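You operate a simulated robot arm through the tools that you are given. There is no shell and no other tool. Be economical: measure what you need, move in short steps, check, and stop when the job is done.

You are at the controls of a simulated two-armed robot. One attempt, no reset.

TASK
Carry the small steel tray with both arms and set it on the top of the square table.

The check looks at the end state, three seconds after you hand in, the way a careful person would. Anything else that was tipped, shoved, dropped, spilled or broken makes it a failure.

THE ROBOT
Two 7-joint arms with two-finger parallel grippers on one trunk, on a base that drives. Base frame: it is fixed to the floor where the robot stands at the start and does not move with it; the origin is under the middle of the robot, x ahead of it, y to its left, z up; the surface under the hand at the start is at about z = 0.88. Units: m, rad, N and s.
The left shoulder is at the start at [0.05, 0.165, 1.03], the right one opposite. With the tool pointing down near the work surface each hand reaches from about 0.18 to 0.68 m from the robot's upright axis, wherever it stands, measured 20 degrees to its own side. Places, roughly: top of the square table [3.2, -0.1, 0.7]. Payload 3.91 kg a hand.
Tool frame (each hand has its own): the origin (TCP) lies between the finger pads and is the grasp point; the fingertips stand 0.03 m ahead of it; z points along the fingers, y is the line along which they close. The gripper opens to 0.11 m. The fingers are 0.02 m wide and 0.01 m thick; the gripper's body (0.048 by 0.112 m) begins 0.055 m behind the TCP.
Orientation is that of the tool frame in the base frame, as a unit quaternion [x, y, z, w]. With the fingers straight down and closing along the base's y, the tool's x points along the base's -x, its y along +y and its z along -z.

THE INTERFACE
- The arms move only by the tool drive_tool. It takes "left_rows", "right_rows" or both (then of equal length, played together; a hand with none holds still); each is text: rows parted by semicolons, each of 7 numbers parted by spaces: the turn, a rotation vector about the tool's x, y, z in units of 4 degrees (1.0 is 4 degrees), then the shift along the tool's x, y, z in units of 50 mm (1.0 is 50 mm), then the closure, from 0 (fully open) to 1 (shut). In form: ax ay az x y z jaw; .... A call has 1 to 10 rows; each row shifts and turns the commanded pose from where the row before left it, along the tool's axes as they then stand. A call with a number of a shift or a turn outside -1 to 1 is refused whole. A row lasts 0.2 s, in which the tool goes at most 0.05 m and 0.15 rad; a call with a longer step from one row to the next is refused whole, and so is a gripper value outside its range. Where a pose cannot be reached the arm comes as near as it can. A force on the tool above 40 N (or 10 N above the force at the start of the call, whichever is more), or a blocked arm, ends the call early, and 0.2 s more pass. Each finger travels about 0.045 m/s and halts on what it meets, pressing with about 34 N; the grip force reading is that of the motor and also rises with nothing between the fingers. The clock runs only during rows and for 0.2 s after the last one: add rows that do not move to give the fingers time. The reply holds the time, the measured pose of the TCP, the force on the tool along the base axes, the opening and the grip force, in the units named above and with some noise, with the torque about the TCP (base axes, N m) and any sound that the robot's microphone picked up.
- Cameras (640 x 400 px; columns grow to the right, rows downward): "scene" is now at [0.1228, 0.0122, 1.2267]; the picture's right is [0.14, -0.99, 0.00], its down [-0.31, -0.04, -0.95] and it looks along [0.94, 0.13, -0.31] (base axes); focal length 227 px, centre (320, 200). "left" rides on the left gripper at [0.072, -0.017, -0.103] in its tool frame; the picture's right is [0.23, 0.97, 0.00], its down [-0.76, 0.18, -0.62] and it looks along [-0.61, 0.14, 0.78] (tool axes); focal length 222 px, centre (320, 200). "right" rides on the right gripper at [0.072, 0.017, -0.103] in its tool frame; the picture's right is [-0.23, 0.97, 0.00], its down [-0.76, -0.18, -0.62] and it looks along [-0.61, -0.14, 0.78] (tool axes); focal length 222 px, centre (320, 200). There is no depth. A picture from a camera that has moved, and an enlarged one, comes with that camera's place and axes in the base frame and with its lens.
- get_image(camera): a new picture of that camera. It takes no simulated time.
- move_column(by): slides the trunk up (or, below 0, down) by that many m; the arms and the scene camera ride with it, the base frame stays. It gives what a move gives, with no picture.
- base_move(legs): drives the robot by 1 to 6 legs, each [ahead, left, turn to the left] in m, m and rad, along the robot's own axes; the way and the turn of a leg run together, so that a leg with both is an arc; at most 1.5 m and 3.142 rad a leg. The arms and the cameras ride along, it lands a little off, and it stops where it bumps. It gives what a move gives.
- turn_head(pan, tilt): turns the head with the scene camera to pan (to the left, within 1.396 rad either way) and tilt (down, from -0.506 to 1.204), counted from straight ahead of the robot. It gives what a move gives.
- inspect(camera, box): a new picture of the part [left, top, right, bottom] of that camera's present view, enlarged. It takes no simulated time.
- hand_in(): hands the job in; it is judged then, once.

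Work in short steps. Places have to be worked out from the pictures, the camera data and where the tool is seen: move nearer, look again, correct. Check each grasp and each placing, and mend what went wrong. You have 120 turns and 108 pictures in all, those below and enlarged ones among them. Open the grippers and draw the arms clear of the work before you hand the job in, unless the task says otherwise; then end with one line.

The tools are called after "Call:" by a JSON object that holds its "method" and its "body". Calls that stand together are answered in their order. drive_tool: Moves the arms, as the interface text tells. Its arguments: {"type":"object","properties":{"left_rows":{"type":"string"},"right_rows":{"type":"string"}},"required":[]} The other tools are called the same way: move_column (by) slides the trunk up or down; base_move (legs) drives the base; turn_head (pan, tilt) turns the head that bears the scene camera; get_image (camera) takes a picture; inspect (camera, box) takes an enlarged picture of a part of a camera's view; hand_in () hands the job in.

At the start:

```text
clock: 0.0
left_tool_pos: [0.322, 0.1428, 1.1395]
left_tool_rot: [0.001, 1.0, -0.001, 0.0]
left_contact_force: [0.2, 0.1, 0.3]
left_ft_torque: [-0.02, -0.01, 0.01]
left_finger_gap: 0.1101
left_grasp_force: 0.1
right_tool_pos: [0.3961, -0.1255, 1.1842]
right_tool_rot: [0.002, 1.0, 0.0, 0.0]
right_contact_force: [-0.4, -0.1, -1.0]
right_ft_torque: [0.0, -0.02, -0.01]
right_finger_gap: 0.11
right_grasp_force: 0.1
trunk travel left (down, up): [-0.25, 0.253]
robot x, y, heading: [-0.0038, -0.0017, 0.0]
head pan, tilt: [0.14, 0.318]
```

scene: 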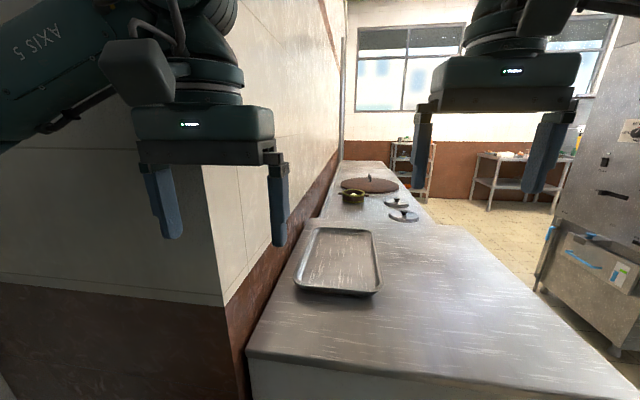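
right: 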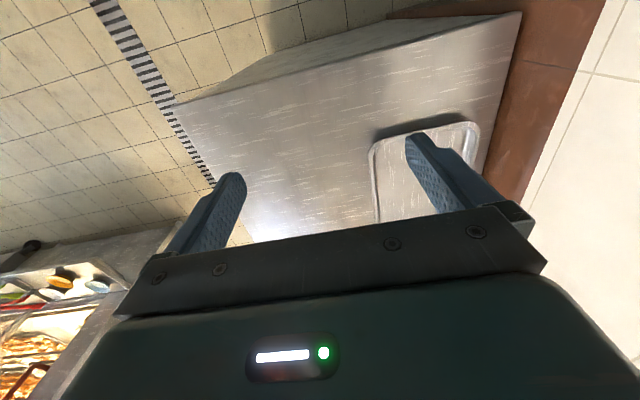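
left: 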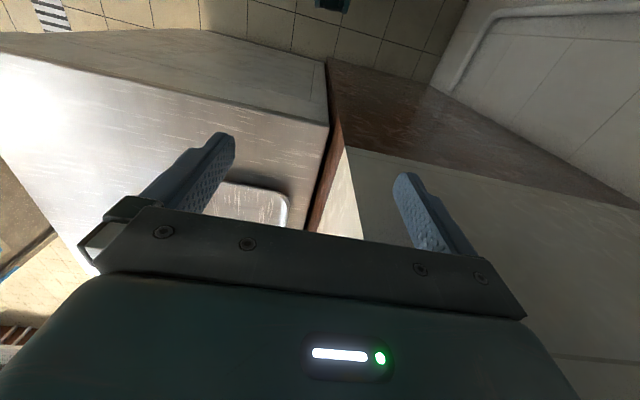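

I'll look closely at the tray and its surroundings first.

Call:
{"method": "inspect", "body": {"camera": "scene", "box": [220, 160, 460, 310]}}

Call:
{"method": "inspect", "body": {"camera": "right", "box": [340, 90, 560, 230]}}

Call:
{"method": "inspect", "body": {"camera": "scene", "box": [400, 120, 640, 270]}}

```text
2.67 times, centred on (340, 235) of scene
camera zoom: at [0.1228, 0.0122, 1.2267], right [0.14, -0.99, 0.0], down [-0.31, -0.04, -0.95], along [0.94, 0.13, -0.31], focal length 605 px, centre (267, 107)
```

zoom: 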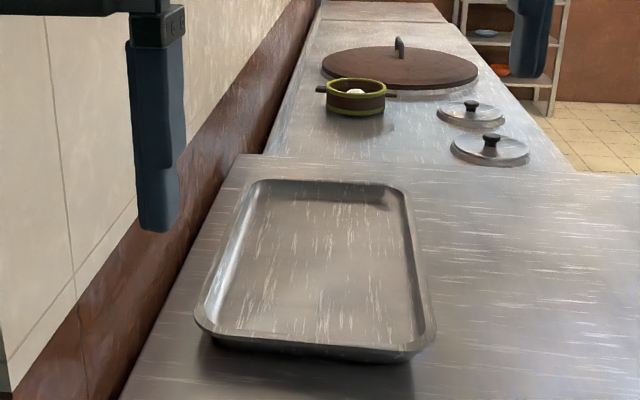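

```text
2.86 times, centred on (450, 160) of right
camera zoom: at [0.325, -0.1093, 1.2883], right [0.23, 0.97, 0.0], down [0.76, -0.18, 0.62], along [0.61, -0.14, -0.78], focal length 635 px, centre (-51, 314)
```

zoom: 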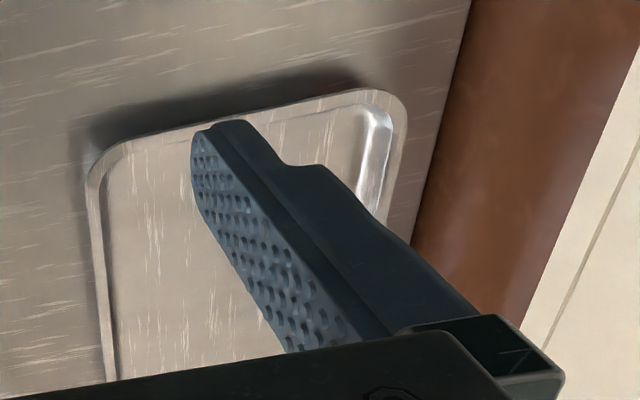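

```text
2.67 times, centred on (520, 195) of scene
camera zoom: at [0.1228, 0.0122, 1.2267], right [0.14, -0.99, 0.0], down [-0.31, -0.04, -0.95], along [0.94, 0.13, -0.31], focal length 605 px, centre (-213, 213)
```

zoom: 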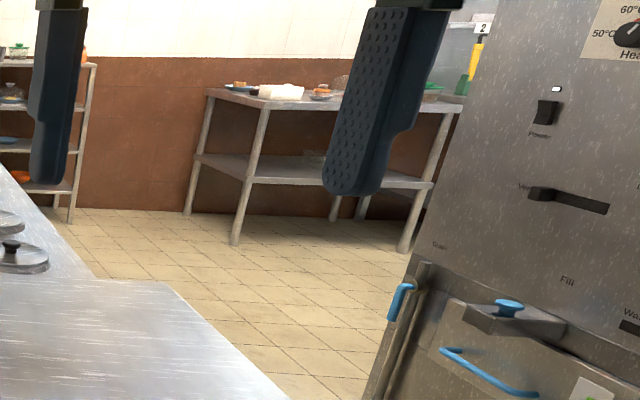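

Tray spans about x 0.53–0.81, y −0.064–0.13, wall (y≈0.17) is close to its left rim. I'll look around for the route to the table.

Call:
{"method": "turn_head", "body": {"pan": -0.7, "tilt": 0.5}}

Call:
{"method": "get_image", "body": {"camera": "scene"}}

Call:
{"method": "inspect", "body": {"camera": "scene", "box": [0, 0, 320, 200]}}

```text
clock: 1.2
left_tool_pos: [0.3214, 0.143, 1.1391]
left_tool_rot: [0.0, 1.0, -0.001, 0.0]
left_contact_force: [0.1, -0.1, -0.5]
left_ft_torque: [0.01, 0.02, -0.04]
left_finger_gap: 0.1099
left_grasp_force: 0.2
right_tool_pos: [0.3974, -0.1253, 1.1848]
right_tool_rot: [0.001, 1.0, 0.002, -0.001]
right_contact_force: [-0.4, 0.2, -0.4]
right_ft_torque: [-0.01, 0.01, -0.05]
right_finger_gap: 0.1098
right_grasp_force: 0.0
trunk travel left (down, up): [-0.25, 0.253]
robot x, y, heading: [0.001, -0.0, -0.004]
head pan, tilt: [-0.7, 0.499]
```

```text
101 pictures are left
camera scene: at [0.1, -0.0593, 1.21], right [-0.64, -0.77, 0.0], down [-0.37, 0.31, -0.88], along [0.67, -0.56, -0.48], focal length 227 px, centre (320, 200)
```

scene: 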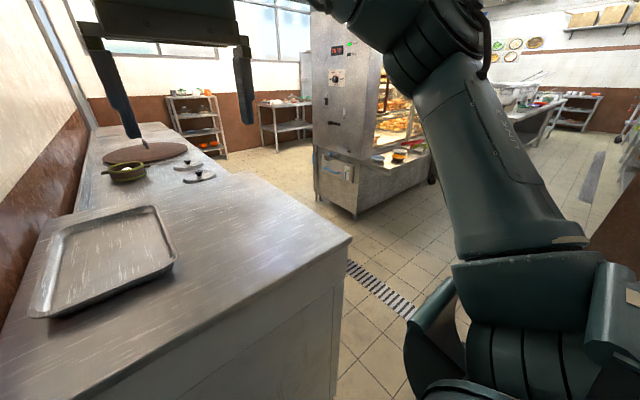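

```text
2.00 times, centred on (160, 100) of scene
camera zoom: at [0.1, -0.0593, 1.21], right [-0.64, -0.77, 0.0], down [-0.37, 0.31, -0.88], along [0.67, -0.56, -0.48], focal length 454 px, centre (640, 400)
```

zoom: 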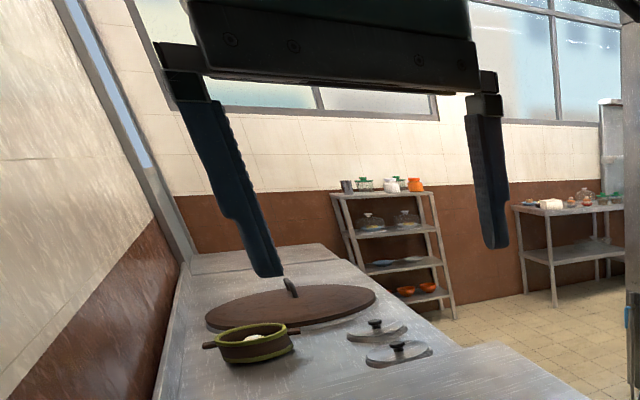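

Route: back off, go right to y≈-0.9, then ahead. The tray is near the wall, so I'll first pinch the right rim with the right hand and drag the tray right and toward me. Moving right hand over the rim.

Call:
{"method": "drive_tool", "body": {"right_rows": "0 0 0 -0.557 0.154 0.56 0.4;0 0 0 -0.557 0.154 0.56 0.4;0 0 0 -0.557 0.154 0.56 0.4;0 0 0 -0.557 0.154 0.56 0.4;0 0 0 -0.557 0.154 0.56 0.4;0 0 0 -0.557 0.154 0.56 0.4;0 0 0 -0.557 0.154 0.56 0.4;0 0 0 -0.557 0.154 0.4 0.4;0 0 0 0 0 0 0.4;0 0 0 0 0 0 0.4"}}

Call:
{"method": "turn_head", "body": {"pan": 0.0, "tilt": 0.6}}

Call:
{"method": "get_image", "body": {"camera": "scene"}}

Call:
{"method": "get_image", "body": {"camera": "right"}}

```text
clock: 3.4
left_tool_pos: [0.3226, 0.1433, 1.1393]
left_tool_rot: [0.0, 1.0, -0.001, -0.001]
left_contact_force: [1.3, 0.3, -0.2]
left_ft_torque: [0.01, -0.01, 0.0]
left_finger_gap: 0.1102
left_grasp_force: 0.0
right_tool_pos: [0.6196, -0.0644, 0.9687]
right_tool_rot: [0.001, 1.0, 0.001, 0.0]
right_contact_force: [0.8, 0.6, -1.2]
right_ft_torque: [0.0, 0.02, 0.01]
right_finger_gap: 0.066
right_grasp_force: 0.1
trunk travel left (down, up): [-0.25, 0.253]
robot x, y, heading: [-0.0003, 0.0025, 0.001]
head pan, tilt: [-0.7, 0.499]
```

```text
clock: 4.4
left_tool_pos: [0.3221, 0.1427, 1.1391]
left_tool_rot: [0.0, 1.0, -0.001, -0.001]
left_contact_force: [-0.1, 0.5, 0.7]
left_ft_torque: [-0.02, 0.02, -0.02]
left_finger_gap: 0.1101
left_grasp_force: 0.1
right_tool_pos: [0.6208, -0.0638, 0.969]
right_tool_rot: [0.001, 1.0, 0.001, 0.0]
right_contact_force: [-0.3, 0.3, -0.1]
right_ft_torque: [0.05, 0.0, 0.01]
right_finger_gap: 0.0657
right_grasp_force: 0.1
trunk travel left (down, up): [-0.25, 0.253]
robot x, y, heading: [0.0006, -0.0015, 0.003]
head pan, tilt: [0.0, 0.6]
```

```text
99 pictures are left
camera scene: at [0.1188, -0.0009, 1.2009], right [0.0, -1.0, 0.0], down [-0.56, 0.0, -0.83], along [0.83, 0.0, -0.56], focal length 227 px, centre (320, 200)
```

scene: 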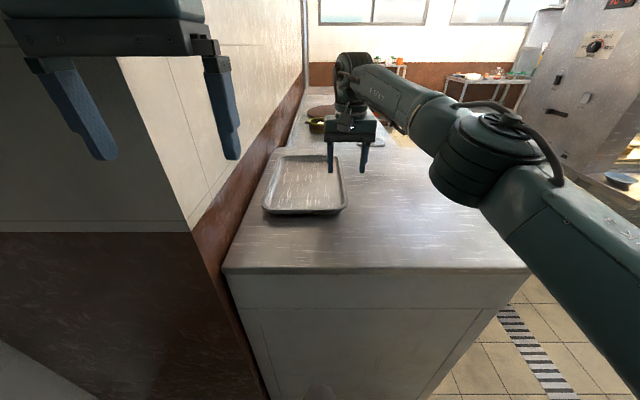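

```text
98 pictures are left
camera right: at [0.5483, -0.0485, 1.073], right [0.23, 0.97, 0.0], down [0.76, -0.18, 0.62], along [0.61, -0.14, -0.78], focal length 222 px, centre (320, 200)
```

right: 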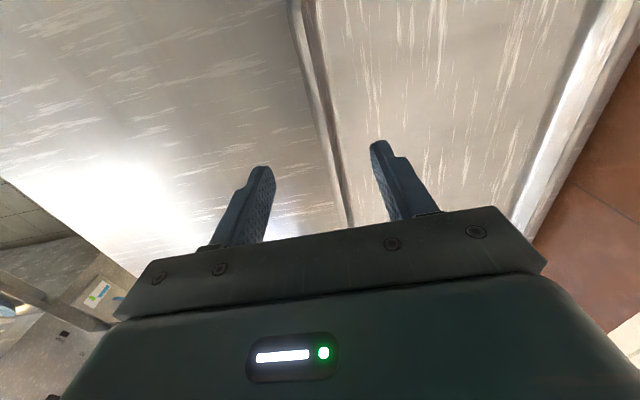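

Fingers straddle the rim (rim at y≈-0.061). Descending to TCP z≈0.925.

Call:
{"method": "drive_tool", "body": {"right_rows": "0 0 0 0 0.04 0.3 0.4;0 0 0 0 0 0.3 0.4;0 0 0 0 0 0.28 0.4;0 0 0 0 0 0 0.4"}}

Call:
{"method": "get_image", "body": {"camera": "right"}}

Call:
{"method": "inspect", "body": {"camera": "scene", "box": [240, 100, 400, 230]}}

```text
clock: 5.4
left_tool_pos: [0.322, 0.144, 1.1395]
left_tool_rot: [0.0, 1.0, 0.0, 0.0]
left_contact_force: [0.2, -0.2, -0.6]
left_ft_torque: [-0.01, 0.0, -0.04]
left_finger_gap: 0.11
left_grasp_force: 0.1
right_tool_pos: [0.6205, -0.0622, 0.9246]
right_tool_rot: [0.001, 1.0, 0.002, 0.0]
right_contact_force: [-0.6, -0.1, 1.0]
right_ft_torque: [0.0, 0.01, -0.01]
right_finger_gap: 0.0658
right_grasp_force: 0.0
trunk travel left (down, up): [-0.25, 0.253]
robot x, y, heading: [-0.0023, -0.0002, 0.004]
head pan, tilt: [0.0, 0.6]
```

```text
97 pictures are left
camera right: at [0.5487, -0.0462, 1.0284], right [0.23, 0.97, 0.0], down [0.76, -0.18, 0.62], along [0.61, -0.14, -0.78], focal length 222 px, centre (320, 200)
```

right: 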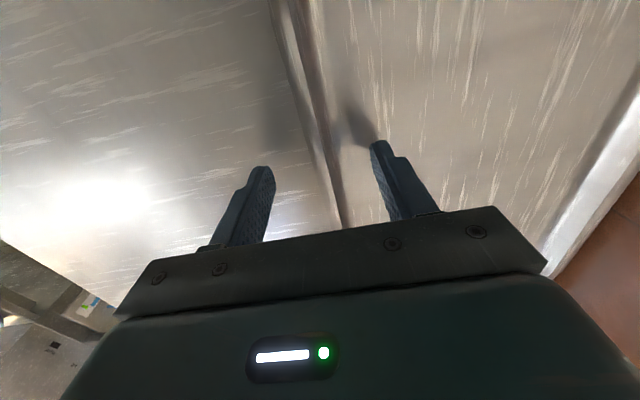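

```text
3.08 times, centred on (320, 165) of scene
camera zoom: at [0.1188, -0.0008, 1.2009], right [0.0, -1.0, 0.0], down [-0.56, 0.0, -0.83], along [0.83, 0.0, -0.56], focal length 698 px, centre (320, 308)
```

zoom: 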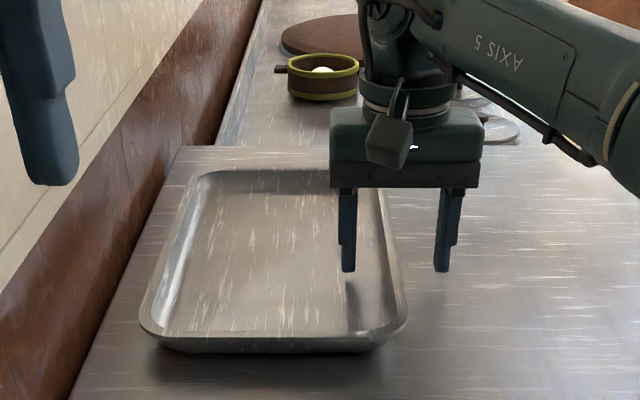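

Fingertips still above the floor; go a bit lower, then close.

Call:
{"method": "drive_tool", "body": {"right_rows": "0 0 0 0 0.04 0.12 0.4;0 0 0 0 0 0.1 0.4;0 0 0 0 0 0 0.4"}}

Call:
{"method": "inspect", "body": {"camera": "right", "box": [200, 60, 440, 230]}}

```text
clock: 6.2
left_tool_pos: [0.3204, 0.1433, 1.141]
left_tool_rot: [0.0, 1.0, -0.001, 0.0]
left_contact_force: [-1.0, -0.5, 0.3]
left_ft_torque: [0.0, 0.01, 0.0]
left_finger_gap: 0.1098
left_grasp_force: 0.0
right_tool_pos: [0.6209, -0.0609, 0.9188]
right_tool_rot: [0.002, 1.0, 0.003, 0.004]
right_contact_force: [4.2, -1.5, 27.5]
right_ft_torque: [0.93, 0.09, 0.14]
right_finger_gap: 0.0653
right_grasp_force: 0.0
trunk travel left (down, up): [-0.25, 0.253]
robot x, y, heading: [0.0008, -0.0002, -0.002]
head pan, tilt: [0.0, 0.6]
```

```text
2.35 times, centred on (320, 145) of right
camera zoom: at [0.5473, -0.044, 1.0218], right [0.23, 0.97, 0.01], down [0.76, -0.18, 0.63], along [0.61, -0.14, -0.78], focal length 523 px, centre (320, 329)
```

zoom: 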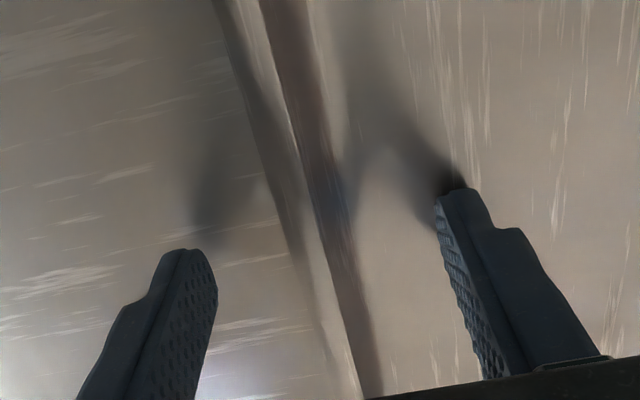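

Inside tip touches the tray floor at TCP z≈0.919. Lift to ~0.922 and close.

Call:
{"method": "drive_tool", "body": {"right_rows": "0 0 0 0 0 -0.18 0.4;0 0 0 0 0 0 1;0 0 0 0 0 0 1;0 0 0 0 0 0 1;0 0 0 0 0 0 1;0 0 0 0 0 0 1;0 0 0 0 0 0 1"}}

Call:
{"method": "inspect", "body": {"camera": "right", "box": [200, 60, 440, 230]}}

Call:
{"method": "inspect", "body": {"camera": "scene", "box": [240, 100, 400, 230]}}

```text
clock: 7.8
left_tool_pos: [0.3222, 0.1434, 1.1399]
left_tool_rot: [-0.001, 1.0, -0.001, -0.001]
left_contact_force: [0.2, -0.3, 0.3]
left_ft_torque: [0.01, -0.01, 0.01]
left_finger_gap: 0.11
left_grasp_force: 0.1
right_tool_pos: [0.6198, -0.0601, 0.9222]
right_tool_rot: [0.001, 1.0, 0.001, -0.001]
right_contact_force: [-1.9, 0.7, 0.8]
right_ft_torque: [0.57, 0.32, 0.39]
right_finger_gap: 0.0155
right_grasp_force: 33.9
trunk travel left (down, up): [-0.25, 0.253]
robot x, y, heading: [0.0013, -0.0016, 0.005]
head pan, tilt: [0.0, 0.6]
```

```text
2.35 times, centred on (320, 145) of right
camera zoom: at [0.548, -0.0436, 1.0269], right [0.23, 0.97, 0.0], down [0.76, -0.18, 0.62], along [0.61, -0.14, -0.78], focal length 523 px, centre (320, 329)
```

zoom: 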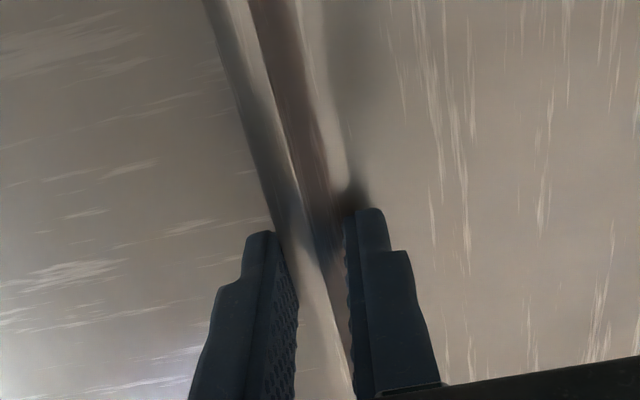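

```text
3.08 times, centred on (320, 165) of scene
camera zoom: at [0.1185, -0.0008, 1.2009], right [0.0, -1.0, 0.0], down [-0.56, 0.0, -0.83], along [0.83, 0.0, -0.56], focal length 698 px, centre (320, 308)
```

zoom: 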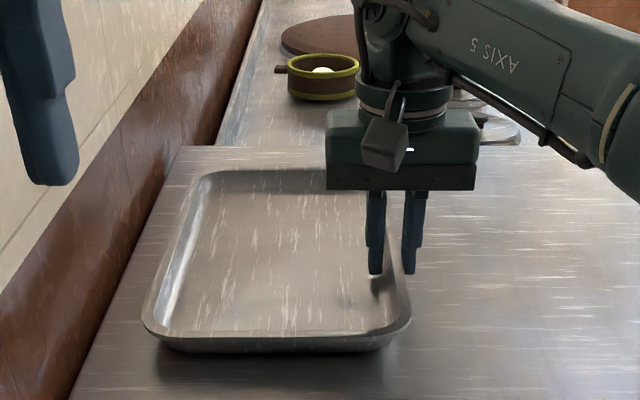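

Rim gripped (gap 15.5 mm). Dragging 10 cm back and 9 cm right.

Call:
{"method": "drive_tool", "body": {"right_rows": "0 0 0 0 -0.18 0 1;0 0 0 0.2 -0.18 0 1;0 0 0 0.2 -0.18 0 1;0 0 0 0.2 -0.18 0 1;0 0 0 0.2 -0.18 0 1;0 0 0 0.2 -0.18 0 1;0 0 0 0.25 -0.18 0 1;0 0 0 0.25 -0.18 0 1;0 0 0 0.25 -0.18 0 1;0 0 0 0.25 -0.18 0 1"}}

Call:
{"method": "get_image", "body": {"camera": "scene"}}

```text
clock: 10.0
left_tool_pos: [0.3225, 0.1437, 1.1396]
left_tool_rot: [0.0, 1.0, -0.001, -0.001]
left_contact_force: [-0.1, 0.6, -0.1]
left_ft_torque: [0.0, 0.02, -0.04]
left_finger_gap: 0.1101
left_grasp_force: 0.1
right_tool_pos: [0.5205, -0.1507, 0.9224]
right_tool_rot: [0.002, 1.0, 0.0, 0.0]
right_contact_force: [-0.6, -1.3, 1.8]
right_ft_torque: [0.64, -0.13, -0.29]
right_finger_gap: 0.0157
right_grasp_force: 34.2
trunk travel left (down, up): [-0.25, 0.253]
robot x, y, heading: [0.0001, -0.0026, -0.003]
head pan, tilt: [0.0, 0.6]
```

```text
92 pictures are left
camera scene: at [0.1187, -0.0009, 1.2009], right [0.0, -1.0, 0.0], down [-0.56, 0.0, -0.83], along [0.83, 0.0, -0.56], focal length 227 px, centre (320, 200)
```

scene: 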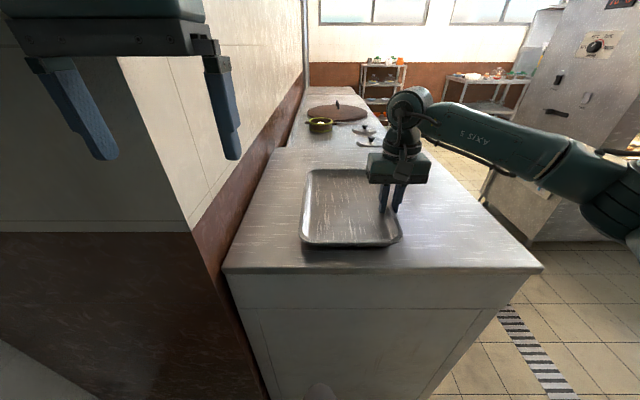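

Tray moved cleanly; center ≈(0.565, -0.06), left rim y≈0.035. Slide the right grip forward to mid-edge, and bring the left hand over the left rim.

Call:
{"method": "drive_tool", "body": {"left_rows": "0 0 0 0 -0.72 0 0.4;0 0 0 0 -0.72 0 0.4;0 0 0 0 -0.72 0 0.4;0 0 0 -0.81 0 0.5 0.4;0 0 0 -0.81 0 0.5 0.4;0 0 0 -0.81 0 0.5 0.4;0 0 0 -0.81 0 0.5 0.4;0 0 0 -0.81 0 0.5 0.4;0 0 0 -0.81 0 0.5 0.4;0 0 0 0 0 0.3 0.4", "right_rows": "0 0 0 0 0 0 0.5;0 0 0 0 0 0 0.5;0 0 0 0 0 0 0.5;0 0 0 0 0 0 0.5;0 0 0 0 0 0 0.5;0 0 0 -0.3 0 0 0.5;0 0 0 -0.3 0 0 0.5;0 0 0 -0.3 0 0 0.5;0 0 0 0 0 0 0.5;0 0 0 0 0 0 0.5"}}

Call:
{"method": "get_image", "body": {"camera": "scene"}}

Call:
{"method": "get_image", "body": {"camera": "left"}}

Call:
{"method": "get_image", "body": {"camera": "right"}}

```text
clock: 11.8
left_tool_pos: [0.434, 0.0328, 1.1249]
left_tool_rot: [0.015, 0.993, -0.004, 0.114]
left_contact_force: [-0.1, -0.2, -0.4]
left_ft_torque: [-0.05, 0.04, 0.02]
left_finger_gap: 0.066
left_grasp_force: 0.1
right_tool_pos: [0.5078, -0.1448, 0.9386]
right_tool_rot: [-0.003, 1.0, 0.0, 0.016]
right_contact_force: [-0.3, -1.0, 1.1]
right_ft_torque: [0.07, -0.02, 0.01]
right_finger_gap: 0.0548
right_grasp_force: 0.0
trunk travel left (down, up): [-0.25, 0.253]
robot x, y, heading: [-0.032, -0.0023, 0.013]
head pan, tilt: [0.0, 0.6]
stopped in row 8 (left hand): the arm was blocked; the commanded pose is now the measured one
```

```text
91 pictures are left
camera scene: at [0.056, 0.0007, 1.2027], right [0.01, -1.0, 0.0], down [-0.54, -0.01, -0.84], along [0.84, 0.01, -0.54], focal length 227 px, centre (320, 200)
```

scene: 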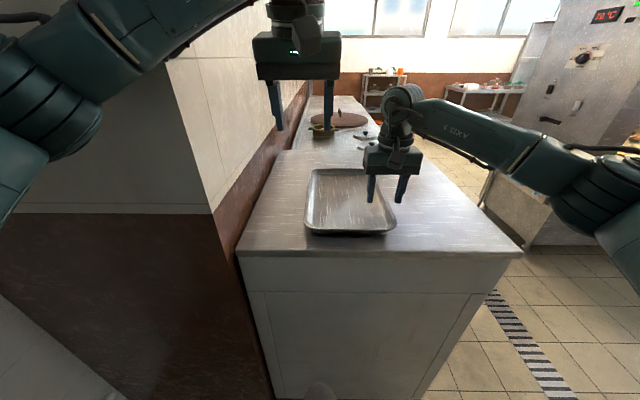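

```text
90 pictures are left
camera left: at [0.3401, 0.0191, 1.2092], right [-0.19, 0.98, -0.06], down [0.6, 0.16, 0.78], along [0.77, 0.11, -0.62], focal length 222 px, centre (320, 200)
```

left: 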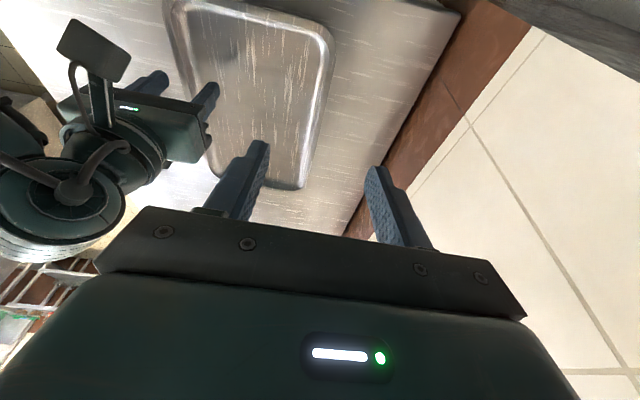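

```text
89 pictures are left
camera right: at [0.4319, -0.1284, 1.0405], right [0.22, 0.98, 0.01], down [0.74, -0.17, 0.65], along [0.63, -0.14, -0.76], focal length 222 px, centre (320, 200)
```

right: 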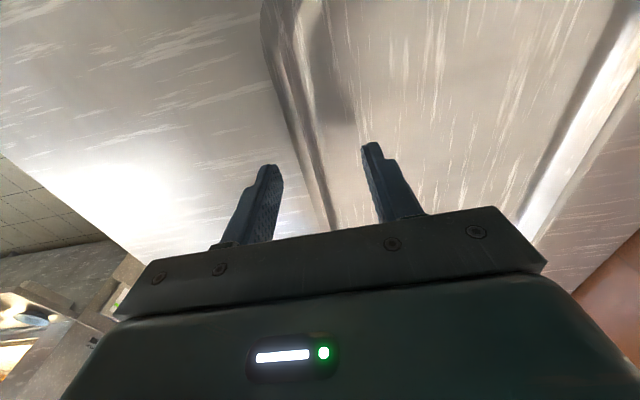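

The left elbow hit the wall block and nudged the base back 3 cm; tray undisturbed. I'll retract the left hand, then drag the tray farther right and move the base right.

Call:
{"method": "drive_tool", "body": {"left_rows": "0 0.82 -0.1 0.5 0 0 0.4;0 0.82 -0.1 0.5 0 0 0.4;0 0.82 -0.1 0.5 0 0 0.4;0 0.82 -0.1 0.5 0 0 0.4;0 0 0 0.3 -0.4 0 0.4;0 0 0 0 -0.4 0 0.4;0 0 0 0 0 0 0.4", "right_rows": "0 0 0 0 0 0 0.5;0 0 0 0 0 0 0.5;0 0 0 0 0 0 0.5;0 0 0 0 0 0 0.5;0 0 0 0 0 0 0.5;0 0 0 0 0 0 0.5;0 0 0 0 0 0 0.5"}}

Call:
{"method": "get_image", "body": {"camera": "scene"}}

```text
clock: 13.4
left_tool_pos: [0.3462, 0.01, 1.1054]
left_tool_rot: [-0.011, 1.0, -0.014, -0.016]
left_contact_force: [-0.8, 0.2, 0.9]
left_ft_torque: [0.01, 0.02, 0.01]
left_finger_gap: 0.0662
left_grasp_force: 0.1
right_tool_pos: [0.5257, -0.135, 0.9338]
right_tool_rot: [-0.002, 1.0, -0.005, 0.01]
right_contact_force: [-0.3, 0.3, 0.3]
right_ft_torque: [-0.02, -0.03, -0.01]
right_finger_gap: 0.0551
right_grasp_force: 0.1
trunk travel left (down, up): [-0.25, 0.253]
robot x, y, heading: [-0.0218, 0.0044, 0.005]
head pan, tilt: [0.0, 0.6]
```

```text
88 pictures are left
camera scene: at [0.0778, 0.0122, 1.2023], right [0.01, -1.0, 0.01], down [-0.55, -0.02, -0.84], along [0.84, 0.0, -0.55], focal length 227 px, centre (320, 200)
```

scene: 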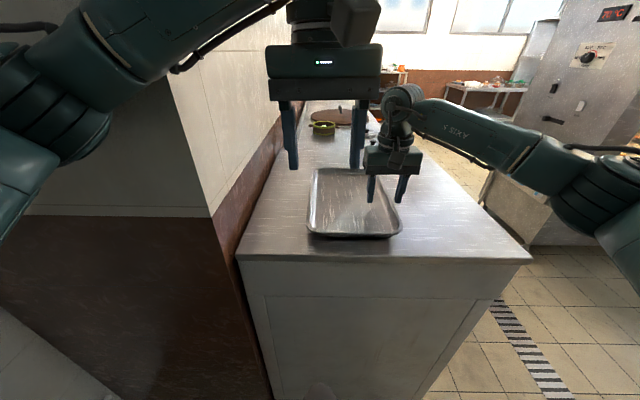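

Still slight lean from elbow contact; draw left hand farther back.

Call:
{"method": "drive_tool", "body": {"left_rows": "0 -0.4 0 0.5 0 -0.2 0.4;0 0 0 0.5 0 -0.2 0.4;0 0 0 0.5 0 -0.2 0.4;0 0 0 0.3 0 -0.2 0.4;0 0 0 0 0 0 0.4"}}

Call:
{"method": "get_image", "body": {"camera": "scene"}}

Call:
{"method": "get_image", "body": {"camera": "right"}}

```text
clock: 14.6
left_tool_pos: [0.272, -0.0064, 1.1379]
left_tool_rot: [-0.003, 1.0, -0.004, -0.016]
left_contact_force: [-1.0, 0.7, -0.6]
left_ft_torque: [-0.02, 0.03, -0.01]
left_finger_gap: 0.0657
left_grasp_force: 0.2
right_tool_pos: [0.5382, -0.1477, 0.9218]
right_tool_rot: [-0.001, 1.0, 0.0, -0.001]
right_contact_force: [0.4, -0.1, 0.6]
right_ft_torque: [0.01, 0.02, 0.02]
right_finger_gap: 0.0549
right_grasp_force: 0.2
trunk travel left (down, up): [-0.25, 0.253]
robot x, y, heading: [-0.0192, 0.0021, 0.009]
head pan, tilt: [0.0, 0.6]
```

```text
87 pictures are left
camera scene: at [0.0959, 0.0, 1.2009], right [0.0, -1.0, 0.0], down [-0.56, 0.0, -0.83], along [0.83, 0.0, -0.56], focal length 227 px, centre (320, 200)
```

scene: 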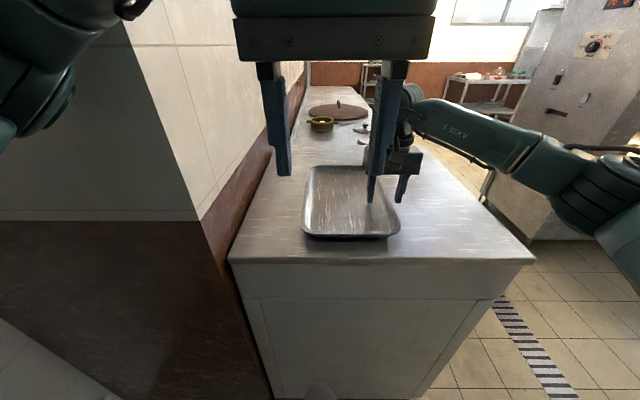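

```text
86 pictures are left
camera right: at [0.4652, -0.1311, 1.0261], right [0.23, 0.97, 0.0], down [0.76, -0.18, 0.62], along [0.61, -0.14, -0.78], focal length 222 px, centre (320, 200)
```

right: 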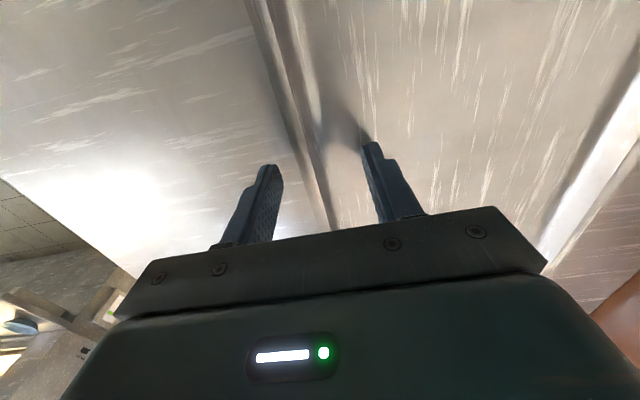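

Upright again. Right hand straddles the rim at the right height; close near mid-edge and drag right 12 cm.

Call:
{"method": "drive_tool", "body": {"right_rows": "0 0 0 -0.5 0 0 0.5;0 0 0 0 0 0 1;0 0 0 0 0 0 1;0 0 0 0 0 0 1;0 0 0 0 0 0 1;0 0 0 0 0 0 1"}}

Call:
{"method": "drive_tool", "body": {"right_rows": "0 0 0 0 -0.26 0 1;0 0 0 0 -0.26 0 1;0 0 0 0 -0.26 0 1;0 0 0 0 -0.26 0 1;0 0 0 0 -0.26 0 1;0 0 0 0 -0.26 0 1;0 0 0 0 -0.26 0 1;0 0 0 0 -0.26 0 1;0 0 0 0 -0.26 0 1;0 0 0 0 0 0 1"}}

Call:
{"method": "get_image", "body": {"camera": "scene"}}

```text
clock: 16.0
left_tool_pos: [0.2726, -0.0059, 1.1374]
left_tool_rot: [-0.003, 1.0, -0.005, -0.015]
left_contact_force: [0.2, 0.5, -0.3]
left_ft_torque: [0.02, -0.01, -0.01]
left_finger_gap: 0.066
left_grasp_force: 0.1
right_tool_pos: [0.5635, -0.1472, 0.922]
right_tool_rot: [-0.001, 1.0, 0.002, 0.0]
right_contact_force: [2.0, 0.0, 1.5]
right_ft_torque: [0.58, 0.1, -0.35]
right_finger_gap: 0.016
right_grasp_force: 34.0
trunk travel left (down, up): [-0.25, 0.253]
robot x, y, heading: [-0.0248, 0.0014, 0.009]
head pan, tilt: [0.0, 0.6]
```

```text
clock: 18.2
left_tool_pos: [0.2729, -0.0065, 1.1369]
left_tool_rot: [-0.003, 1.0, -0.005, -0.017]
left_contact_force: [-0.4, 0.8, -0.7]
left_ft_torque: [0.0, 0.01, 0.03]
left_finger_gap: 0.0659
left_grasp_force: 0.1
right_tool_pos: [0.5625, -0.264, 0.9222]
right_tool_rot: [-0.001, 1.0, 0.001, 0.0]
right_contact_force: [0.5, 0.2, 3.7]
right_ft_torque: [0.57, 0.24, -0.22]
right_finger_gap: 0.0158
right_grasp_force: 33.8
trunk travel left (down, up): [-0.25, 0.253]
robot x, y, heading: [-0.0267, -0.0031, 0.002]
head pan, tilt: [0.0, 0.6]
```

```text
85 pictures are left
camera scene: at [0.0957, 0.0, 1.2009], right [0.01, -1.0, 0.0], down [-0.56, 0.0, -0.83], along [0.83, 0.0, -0.56], focal length 227 px, centre (320, 200)
```

scene: 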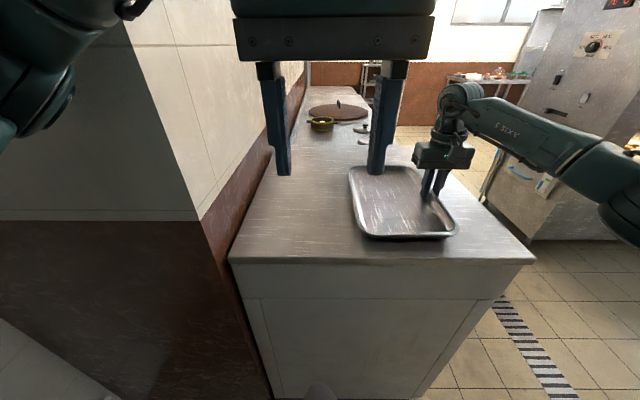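

Release, lift the right hand, then shift the base right 0.22 m.

Call:
{"method": "drive_tool", "body": {"right_rows": "0 0 0 0 0 0 0.4;0 0 0 0 0 0 0.4;0 0 0 0 0 0 0.4;0 0 0 0 0 0 0.4;0 0 0 0 0 -0.6 0.4;0 0 0 0 0 -0.8 0.4;0 0 0 0 0 -0.8 0.4;0 0 0 0 0 -0.8 0.4"}}

Call:
{"method": "base_move", "body": {"legs": [[0, -0.22, 0]]}}

Call:
{"method": "get_image", "body": {"camera": "scene"}}

```text
clock: 20.0
left_tool_pos: [0.272, -0.0054, 1.1382]
left_tool_rot: [-0.004, 1.0, -0.004, -0.015]
left_contact_force: [-1.1, -0.2, -0.2]
left_ft_torque: [-0.03, 0.0, -0.03]
left_finger_gap: 0.0658
left_grasp_force: 0.0
right_tool_pos: [0.5623, -0.2627, 1.0715]
right_tool_rot: [-0.002, 1.0, 0.001, 0.0]
right_contact_force: [0.2, -1.3, 0.0]
right_ft_torque: [0.0, -0.03, -0.01]
right_finger_gap: 0.066
right_grasp_force: 0.1
trunk travel left (down, up): [-0.25, 0.253]
robot x, y, heading: [-0.0256, 0.0017, 0.008]
head pan, tilt: [0.0, 0.6]
```

```text
clock: 22.5
left_tool_pos: [0.2744, -0.2248, 1.1379]
left_tool_rot: [-0.003, 1.0, -0.004, -0.015]
left_contact_force: [-0.1, -0.4, -0.5]
left_ft_torque: [-0.02, 0.01, 0.01]
left_finger_gap: 0.0661
left_grasp_force: 0.1
right_tool_pos: [0.5633, -0.4816, 1.0708]
right_tool_rot: [-0.001, 1.0, 0.001, 0.0]
right_contact_force: [-0.4, -0.5, 0.5]
right_ft_torque: [-0.02, -0.02, 0.0]
right_finger_gap: 0.0658
right_grasp_force: 0.0
trunk travel left (down, up): [-0.25, 0.253]
robot x, y, heading: [-0.0209, -0.2187, 0.006]
head pan, tilt: [0.0, 0.6]
```

```text
84 pictures are left
camera scene: at [0.0969, -0.2181, 1.2009], right [0.0, -1.0, 0.0], down [-0.56, 0.0, -0.83], along [0.83, 0.0, -0.56], focal length 227 px, centre (320, 200)
```

scene: 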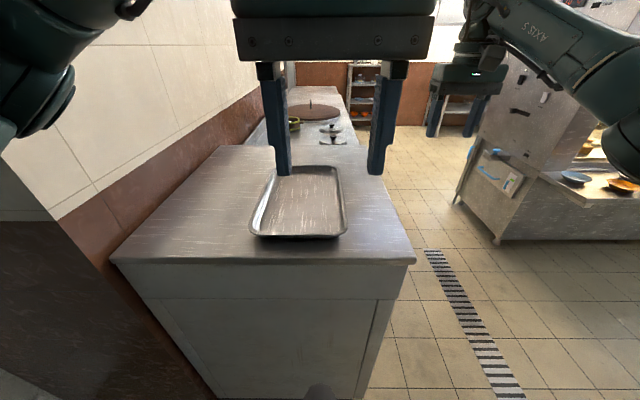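

Now bring both hands over the rims' midpoints, at z≈0.98.

Call:
{"method": "drive_tool", "body": {"left_rows": "0 -0.4 0 -0.73 0.35 0.4 0.4;0 0 0 -0.73 0.35 0.4 0.4;0 0 0 -0.73 0.35 0.4 0.4;0 0 0 -0.73 0.35 0.4 0.4;0 0 0 -0.73 0.35 0.4 0.4;0 0 0 -0.73 0.35 0.4 0.4;0 0 0 -0.73 0.35 0.4 0.4;0 0 0 -0.73 0.35 0.4 0.4;0 0 0 0 0 0 0.4", "right_rows": "0 0 0 0 0.54 0.23 0.4;0 0 0 0 0.54 0.23 0.4;0 0 0 0 0.54 0.23 0.4;0 0 0 0 0.54 0.23 0.4;0 0 0 0 0.54 0.23 0.4;0 0 0 0 0.54 0.23 0.4;0 0 0 0 0.54 0.23 0.4;0 0 0 0 0.54 0.23 0.4;0 0 0 0 0 0 0.4"}}

Call:
{"method": "get_image", "body": {"camera": "scene"}}

Call:
{"method": "get_image", "body": {"camera": "left"}}

Call:
{"method": "get_image", "body": {"camera": "right"}}

```text
clock: 24.5
left_tool_pos: [0.5647, -0.0833, 0.9735]
left_tool_rot: [-0.003, 1.0, -0.005, -0.002]
left_contact_force: [-0.1, 0.5, 0.0]
left_ft_torque: [0.02, 0.03, 0.0]
left_finger_gap: 0.066
left_grasp_force: 0.0
right_tool_pos: [0.5617, -0.2656, 0.9778]
right_tool_rot: [-0.001, 1.0, 0.001, 0.0]
right_contact_force: [0.0, -1.2, 0.0]
right_ft_torque: [-0.01, 0.0, -0.01]
right_finger_gap: 0.0659
right_grasp_force: 0.0
trunk travel left (down, up): [-0.25, 0.253]
robot x, y, heading: [-0.0237, -0.2202, 0.004]
head pan, tilt: [0.0, 0.6]
```

```text
83 pictures are left
camera scene: at [0.0969, -0.2179, 1.2009], right [0.0, -1.0, 0.0], down [-0.56, 0.0, -0.83], along [0.83, 0.0, -0.56], focal length 227 px, centre (320, 200)
```

scene: 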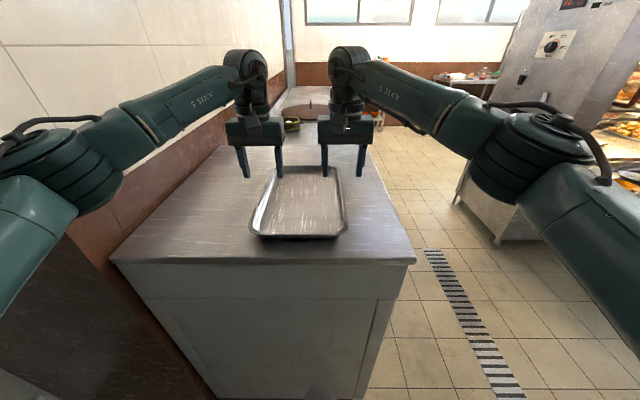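

```text
82 pictures are left
camera left: at [0.4935, -0.1, 1.0762], right [-0.23, 0.97, -0.01], down [0.76, 0.19, 0.62], along [0.6, 0.14, -0.79], focal length 222 px, centre (320, 200)
```

left: 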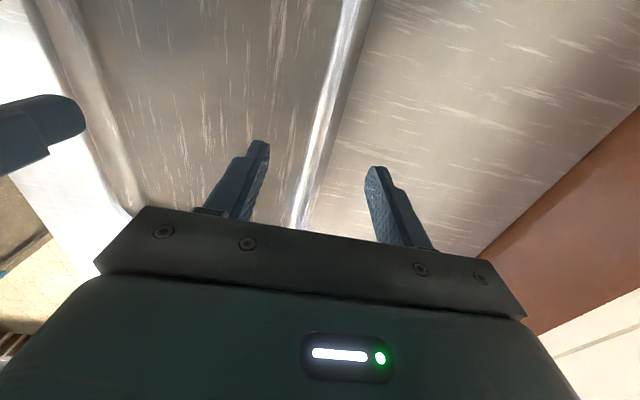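

```text
81 pictures are left
camera right: at [0.4902, -0.2499, 1.0822], right [0.23, 0.97, 0.0], down [0.76, -0.18, 0.62], along [0.61, -0.14, -0.78], focal length 222 px, centre (320, 200)
```

right: 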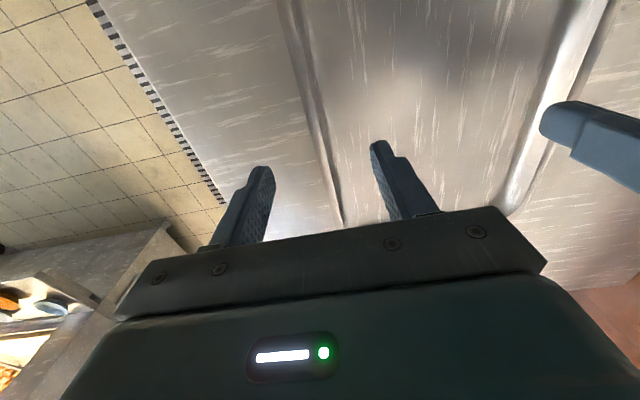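

Both straddle the rims at mid-length. Descend to z≈0.922 and close both.

Call:
{"method": "drive_tool", "body": {"left_rows": "0 0 0 0 0 0.3 0.4;0 0 0 0 0 0.3 0.4;0 0 0 0 -0.02 0.25 0.4;0 0 0 0 0 0.17 0.4;0 0 0 0 0 0 0.4", "right_rows": "0 0 0 0 0 0.3 0.4;0 0 0 0 0 0.3 0.4;0 0 0 0 0 0.3 0.4;0 0 0 0 0 0.2 0.4;0 0 0 0 0 0 0.4"}}

Call:
{"method": "drive_tool", "body": {"left_rows": "0 0 0 0 0 0 1;0 0 0 0 0 0 1;0 0 0 0 0 0 1;0 0 0 0 0 0 1;0 0 0 0 0 0 1;0 0 0 0 0 0 1;0 0 0 0 0 0 1", "right_rows": "0 0 0 0 0 0 1;0 0 0 0 0 0 1;0 0 0 0 0 0 1;0 0 0 0 0 0 1;0 0 0 0 0 0 1;0 0 0 0 0 0 1;0 0 0 0 0 0 1"}}

Call:
{"method": "get_image", "body": {"camera": "left"}}

Call:
{"method": "inspect", "body": {"camera": "scene", "box": [200, 100, 400, 250]}}

```text
clock: 25.7
left_tool_pos: [0.5634, -0.0858, 0.9231]
left_tool_rot: [-0.004, 1.0, -0.004, -0.001]
left_contact_force: [0.9, 0.7, 0.5]
left_ft_torque: [0.0, 0.04, 0.0]
left_finger_gap: 0.066
left_grasp_force: 0.0
right_tool_pos: [0.5615, -0.2653, 0.9227]
right_tool_rot: [0.0, 1.0, 0.002, 0.001]
right_contact_force: [-0.6, -0.5, 0.3]
right_ft_torque: [0.0, -0.02, -0.01]
right_finger_gap: 0.0659
right_grasp_force: 0.1
trunk travel left (down, up): [-0.25, 0.253]
robot x, y, heading: [-0.0222, -0.2154, 0.002]
head pan, tilt: [0.0, 0.6]
```

```text
clock: 27.3
left_tool_pos: [0.5638, -0.0829, 0.9233]
left_tool_rot: [-0.004, 1.0, -0.003, -0.002]
left_contact_force: [0.1, 22.2, 0.9]
left_ft_torque: [-0.03, 0.11, -0.59]
left_finger_gap: 0.015
left_grasp_force: 33.8
right_tool_pos: [0.563, -0.2675, 0.9238]
right_tool_rot: [0.001, 1.0, -0.001, -0.001]
right_contact_force: [-1.6, -21.6, 1.0]
right_ft_torque: [0.01, 0.21, 0.63]
right_finger_gap: 0.0151
right_grasp_force: 34.4
trunk travel left (down, up): [-0.25, 0.253]
robot x, y, heading: [-0.0242, -0.2175, 0.003]
head pan, tilt: [0.0, 0.6]
```

```text
80 pictures are left
camera left: at [0.4926, -0.1004, 1.026], right [-0.24, 0.97, -0.01], down [0.76, 0.19, 0.62], along [0.6, 0.14, -0.79], focal length 222 px, centre (320, 200)
```

left: 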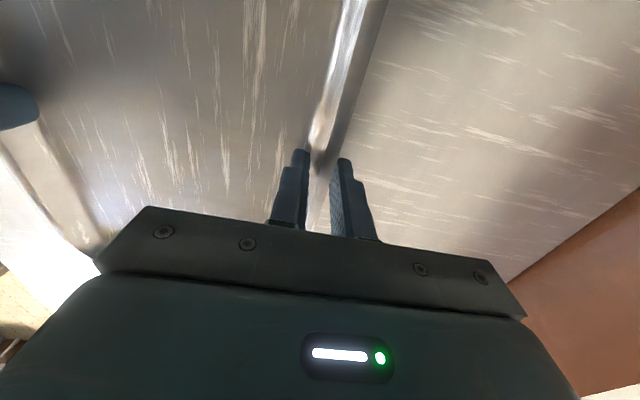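

```text
2.67 times, centred on (300, 175) of scene
camera zoom: at [0.0968, -0.2178, 1.2009], right [0.0, -1.0, 0.0], down [-0.56, 0.0, -0.83], along [0.83, 0.0, -0.56], focal length 605 px, centre (373, 267)
```

zoom: 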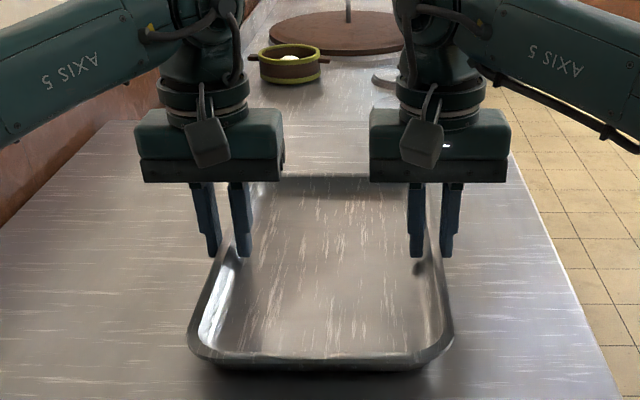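

Both gripped (15 mm gaps), with ~22 N internal squeeze. Relieve by moving each 3 mm outward, then lift a little.

Call:
{"method": "drive_tool", "body": {"left_rows": "0 0 0 0 0.05 0 1;0 0 0 0 0 0 1;0 0 0 0 0 -0.15 1;0 0 0 0 0 -0.2 1;0 0 0 0 0 -0.2 1;0 0 0 0 0 0 1;0 0 0 0 0 0 1", "right_rows": "0 0 0 0 -0.05 0 1;0 0 0 0 0 0 1;0 0 0 0 0 -0.15 1;0 0 0 0 0 -0.2 1;0 0 0 0 0 -0.2 1;0 0 0 0 0 0 1;0 0 0 0 0 0 1"}}

Call:
{"method": "get_image", "body": {"camera": "scene"}}

```text
clock: 28.9
left_tool_pos: [0.564, -0.0838, 0.9508]
left_tool_rot: [-0.002, 1.0, -0.005, -0.002]
left_contact_force: [0.3, 4.7, -1.2]
left_ft_torque: [-0.38, -0.09, -0.39]
left_finger_gap: 0.0152
left_grasp_force: 34.1
right_tool_pos: [0.5627, -0.2678, 0.952]
right_tool_rot: [-0.002, 1.0, 0.002, -0.001]
right_contact_force: [-0.3, -4.9, -2.1]
right_ft_torque: [0.41, 0.09, 0.45]
right_finger_gap: 0.0148
right_grasp_force: 34.0
trunk travel left (down, up): [-0.25, 0.253]
robot x, y, heading: [-0.0227, -0.2179, 0.005]
head pan, tilt: [0.0, 0.6]
```

```text
78 pictures are left
camera scene: at [0.0972, -0.2179, 1.2008], right [0.0, -1.0, 0.0], down [-0.57, 0.0, -0.82], along [0.82, 0.0, -0.57], focal length 227 px, centre (320, 200)
```

scene: 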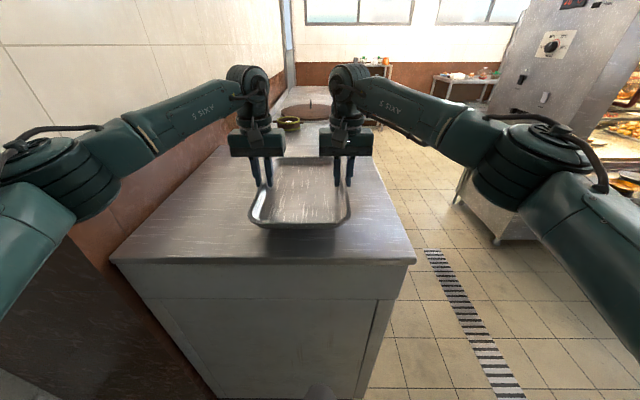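

Tray is lifted level. Raise the trunk for clearance, then back off a little and strafe right.

Call:
{"method": "move_column", "body": {"by": 0.1}}

Call:
{"method": "base_move", "body": {"legs": [[-0.15, 0, 0]]}}

Call:
{"method": "turn_head", "body": {"pan": -0.5, "tilt": 0.5}}

Call:
{"method": "get_image", "body": {"camera": "scene"}}

```text
clock: 30.3
left_tool_pos: [0.564, -0.0836, 1.0498]
left_tool_rot: [-0.002, 1.0, -0.005, -0.003]
left_contact_force: [1.1, -2.1, -1.2]
left_ft_torque: [-0.61, -0.02, -0.35]
left_finger_gap: 0.0149
left_grasp_force: 34.0
right_tool_pos: [0.5634, -0.2682, 1.0512]
right_tool_rot: [-0.003, 1.0, 0.001, 0.0]
right_contact_force: [-0.3, 2.8, -2.6]
right_ft_torque: [0.61, -0.01, 0.37]
right_finger_gap: 0.0147
right_grasp_force: 34.1
trunk travel left (down, up): [-0.35, 0.153]
robot x, y, heading: [-0.022, -0.2157, 0.005]
head pan, tilt: [0.0, 0.6]
```

```text
clock: 31.6
left_tool_pos: [0.4134, -0.0851, 1.0505]
left_tool_rot: [-0.003, 1.0, -0.005, -0.001]
left_contact_force: [-0.1, -9.0, -1.4]
left_ft_torque: [-0.73, 0.0, -0.34]
left_finger_gap: 0.0149
left_grasp_force: 34.1
right_tool_pos: [0.4127, -0.2691, 1.051]
right_tool_rot: [-0.001, 1.0, 0.002, 0.001]
right_contact_force: [-0.6, 9.0, -2.3]
right_ft_torque: [0.72, -0.08, 0.3]
right_finger_gap: 0.0146
right_grasp_force: 33.4
trunk travel left (down, up): [-0.35, 0.153]
robot x, y, heading: [-0.1712, -0.2167, 0.005]
head pan, tilt: [0.0, 0.6]
```

```text
clock: 32.6
left_tool_pos: [0.4136, -0.0846, 1.0505]
left_tool_rot: [-0.003, 1.0, -0.005, -0.003]
left_contact_force: [-0.1, 0.9, -1.5]
left_ft_torque: [-0.48, -0.05, -0.42]
left_finger_gap: 0.0148
left_grasp_force: 34.2
right_tool_pos: [0.4138, -0.2691, 1.0523]
right_tool_rot: [0.0, 1.0, 0.001, -0.001]
right_contact_force: [0.0, -1.6, -1.6]
right_ft_torque: [0.48, 0.02, 0.41]
right_finger_gap: 0.0147
right_grasp_force: 33.9
trunk travel left (down, up): [-0.35, 0.153]
robot x, y, heading: [-0.1736, -0.2214, -0.002]
head pan, tilt: [-0.499, 0.499]
```

```text
77 pictures are left
camera scene: at [-0.061, -0.2621, 1.3099], right [-0.47, -0.88, 0.0], down [-0.42, 0.23, -0.88], along [0.77, -0.42, -0.48], focal length 227 px, centre (320, 200)
```

scene: 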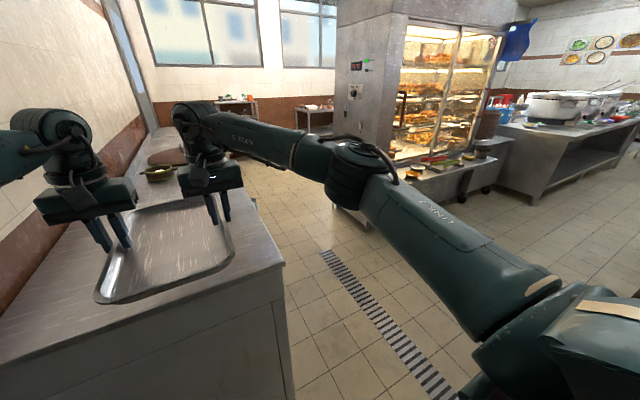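

Grip steady. Strafe right 0.58 m.

Call:
{"method": "base_move", "body": {"legs": [[0, -0.3, 0], [0, -0.28, 0]]}}

Call:
{"method": "turn_head", "body": {"pan": 0.0, "tilt": 0.45}}

Call:
{"method": "get_image", "body": {"camera": "scene"}}

```text
clock: 38.4
left_tool_pos: [0.4164, -0.6647, 1.0502]
left_tool_rot: [-0.004, 1.0, -0.005, -0.002]
left_contact_force: [0.4, 1.7, -1.0]
left_ft_torque: [-0.45, -0.05, -0.38]
left_finger_gap: 0.0149
left_grasp_force: 33.9
right_tool_pos: [0.4163, -0.8474, 1.0518]
right_tool_rot: [-0.002, 1.0, 0.002, -0.001]
right_contact_force: [0.4, -2.1, -2.2]
right_ft_torque: [0.42, 0.06, 0.36]
right_finger_gap: 0.0142
right_grasp_force: 34.4
trunk travel left (down, up): [-0.35, 0.153]
robot x, y, heading: [-0.1698, -0.7969, 0.003]
head pan, tilt: [-0.499, 0.499]
```

```text
clock: 39.4
left_tool_pos: [0.4157, -0.6634, 1.0502]
left_tool_rot: [-0.002, 1.0, -0.005, -0.004]
left_contact_force: [-0.2, 1.3, -1.4]
left_ft_torque: [-0.48, -0.06, -0.39]
left_finger_gap: 0.0147
left_grasp_force: 34.2
right_tool_pos: [0.4152, -0.8483, 1.0518]
right_tool_rot: [-0.002, 1.0, 0.002, -0.001]
right_contact_force: [1.0, -1.4, -1.7]
right_ft_torque: [0.46, 0.06, 0.42]
right_finger_gap: 0.0146
right_grasp_force: 34.1
trunk travel left (down, up): [-0.35, 0.153]
robot x, y, heading: [-0.1703, -0.7961, 0.009]
head pan, tilt: [0.0, 0.45]
```

```text
76 pictures are left
camera scene: at [-0.047, -0.7979, 1.3144], right [0.0, -1.0, 0.0], down [-0.44, 0.0, -0.9], along [0.9, 0.0, -0.44], focal length 227 px, centre (320, 200)
```

scene: 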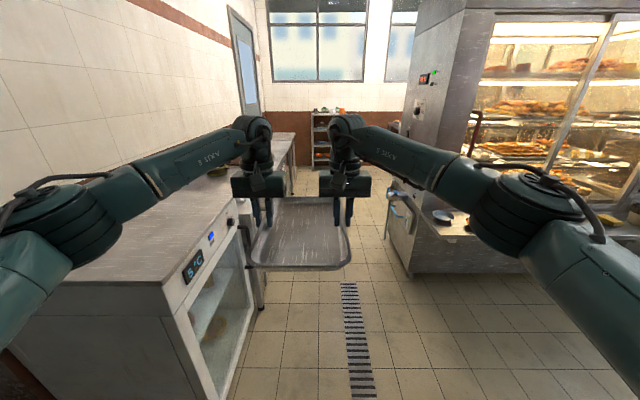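

The corridor is clear (counter edge y≈-0.375, dishwasher y≈-1.43). Drive ahead 0.9 m in two legs and look.

Call:
{"method": "base_move", "body": {"legs": [[0.45, 0, 0], [0.45, 0, 0]]}}

Call:
{"method": "get_image", "body": {"camera": "scene"}}

```text
clock: 44.4
left_tool_pos: [1.3142, -0.6604, 1.0494]
left_tool_rot: [-0.003, 1.0, -0.005, -0.003]
left_contact_force: [0.3, 3.2, -1.7]
left_ft_torque: [-0.43, 0.0, -0.39]
left_finger_gap: 0.0147
left_grasp_force: 34.0
right_tool_pos: [1.3134, -0.844, 1.052]
right_tool_rot: [-0.002, 1.0, 0.001, -0.001]
right_contact_force: [0.1, -2.4, -2.7]
right_ft_torque: [0.43, 0.03, 0.38]
right_finger_gap: 0.0144
right_grasp_force: 33.5
trunk travel left (down, up): [-0.35, 0.153]
robot x, y, heading: [0.7279, -0.7912, 0.003]
head pan, tilt: [0.0, 0.45]
```

```text
75 pictures are left
camera scene: at [0.8512, -0.794, 1.3143], right [0.0, -1.0, 0.0], down [-0.44, 0.0, -0.9], along [0.9, 0.0, -0.44], focal length 227 px, centre (320, 200)
```

scene: 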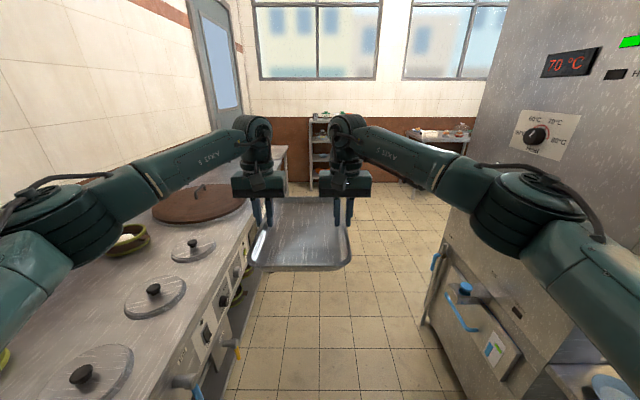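

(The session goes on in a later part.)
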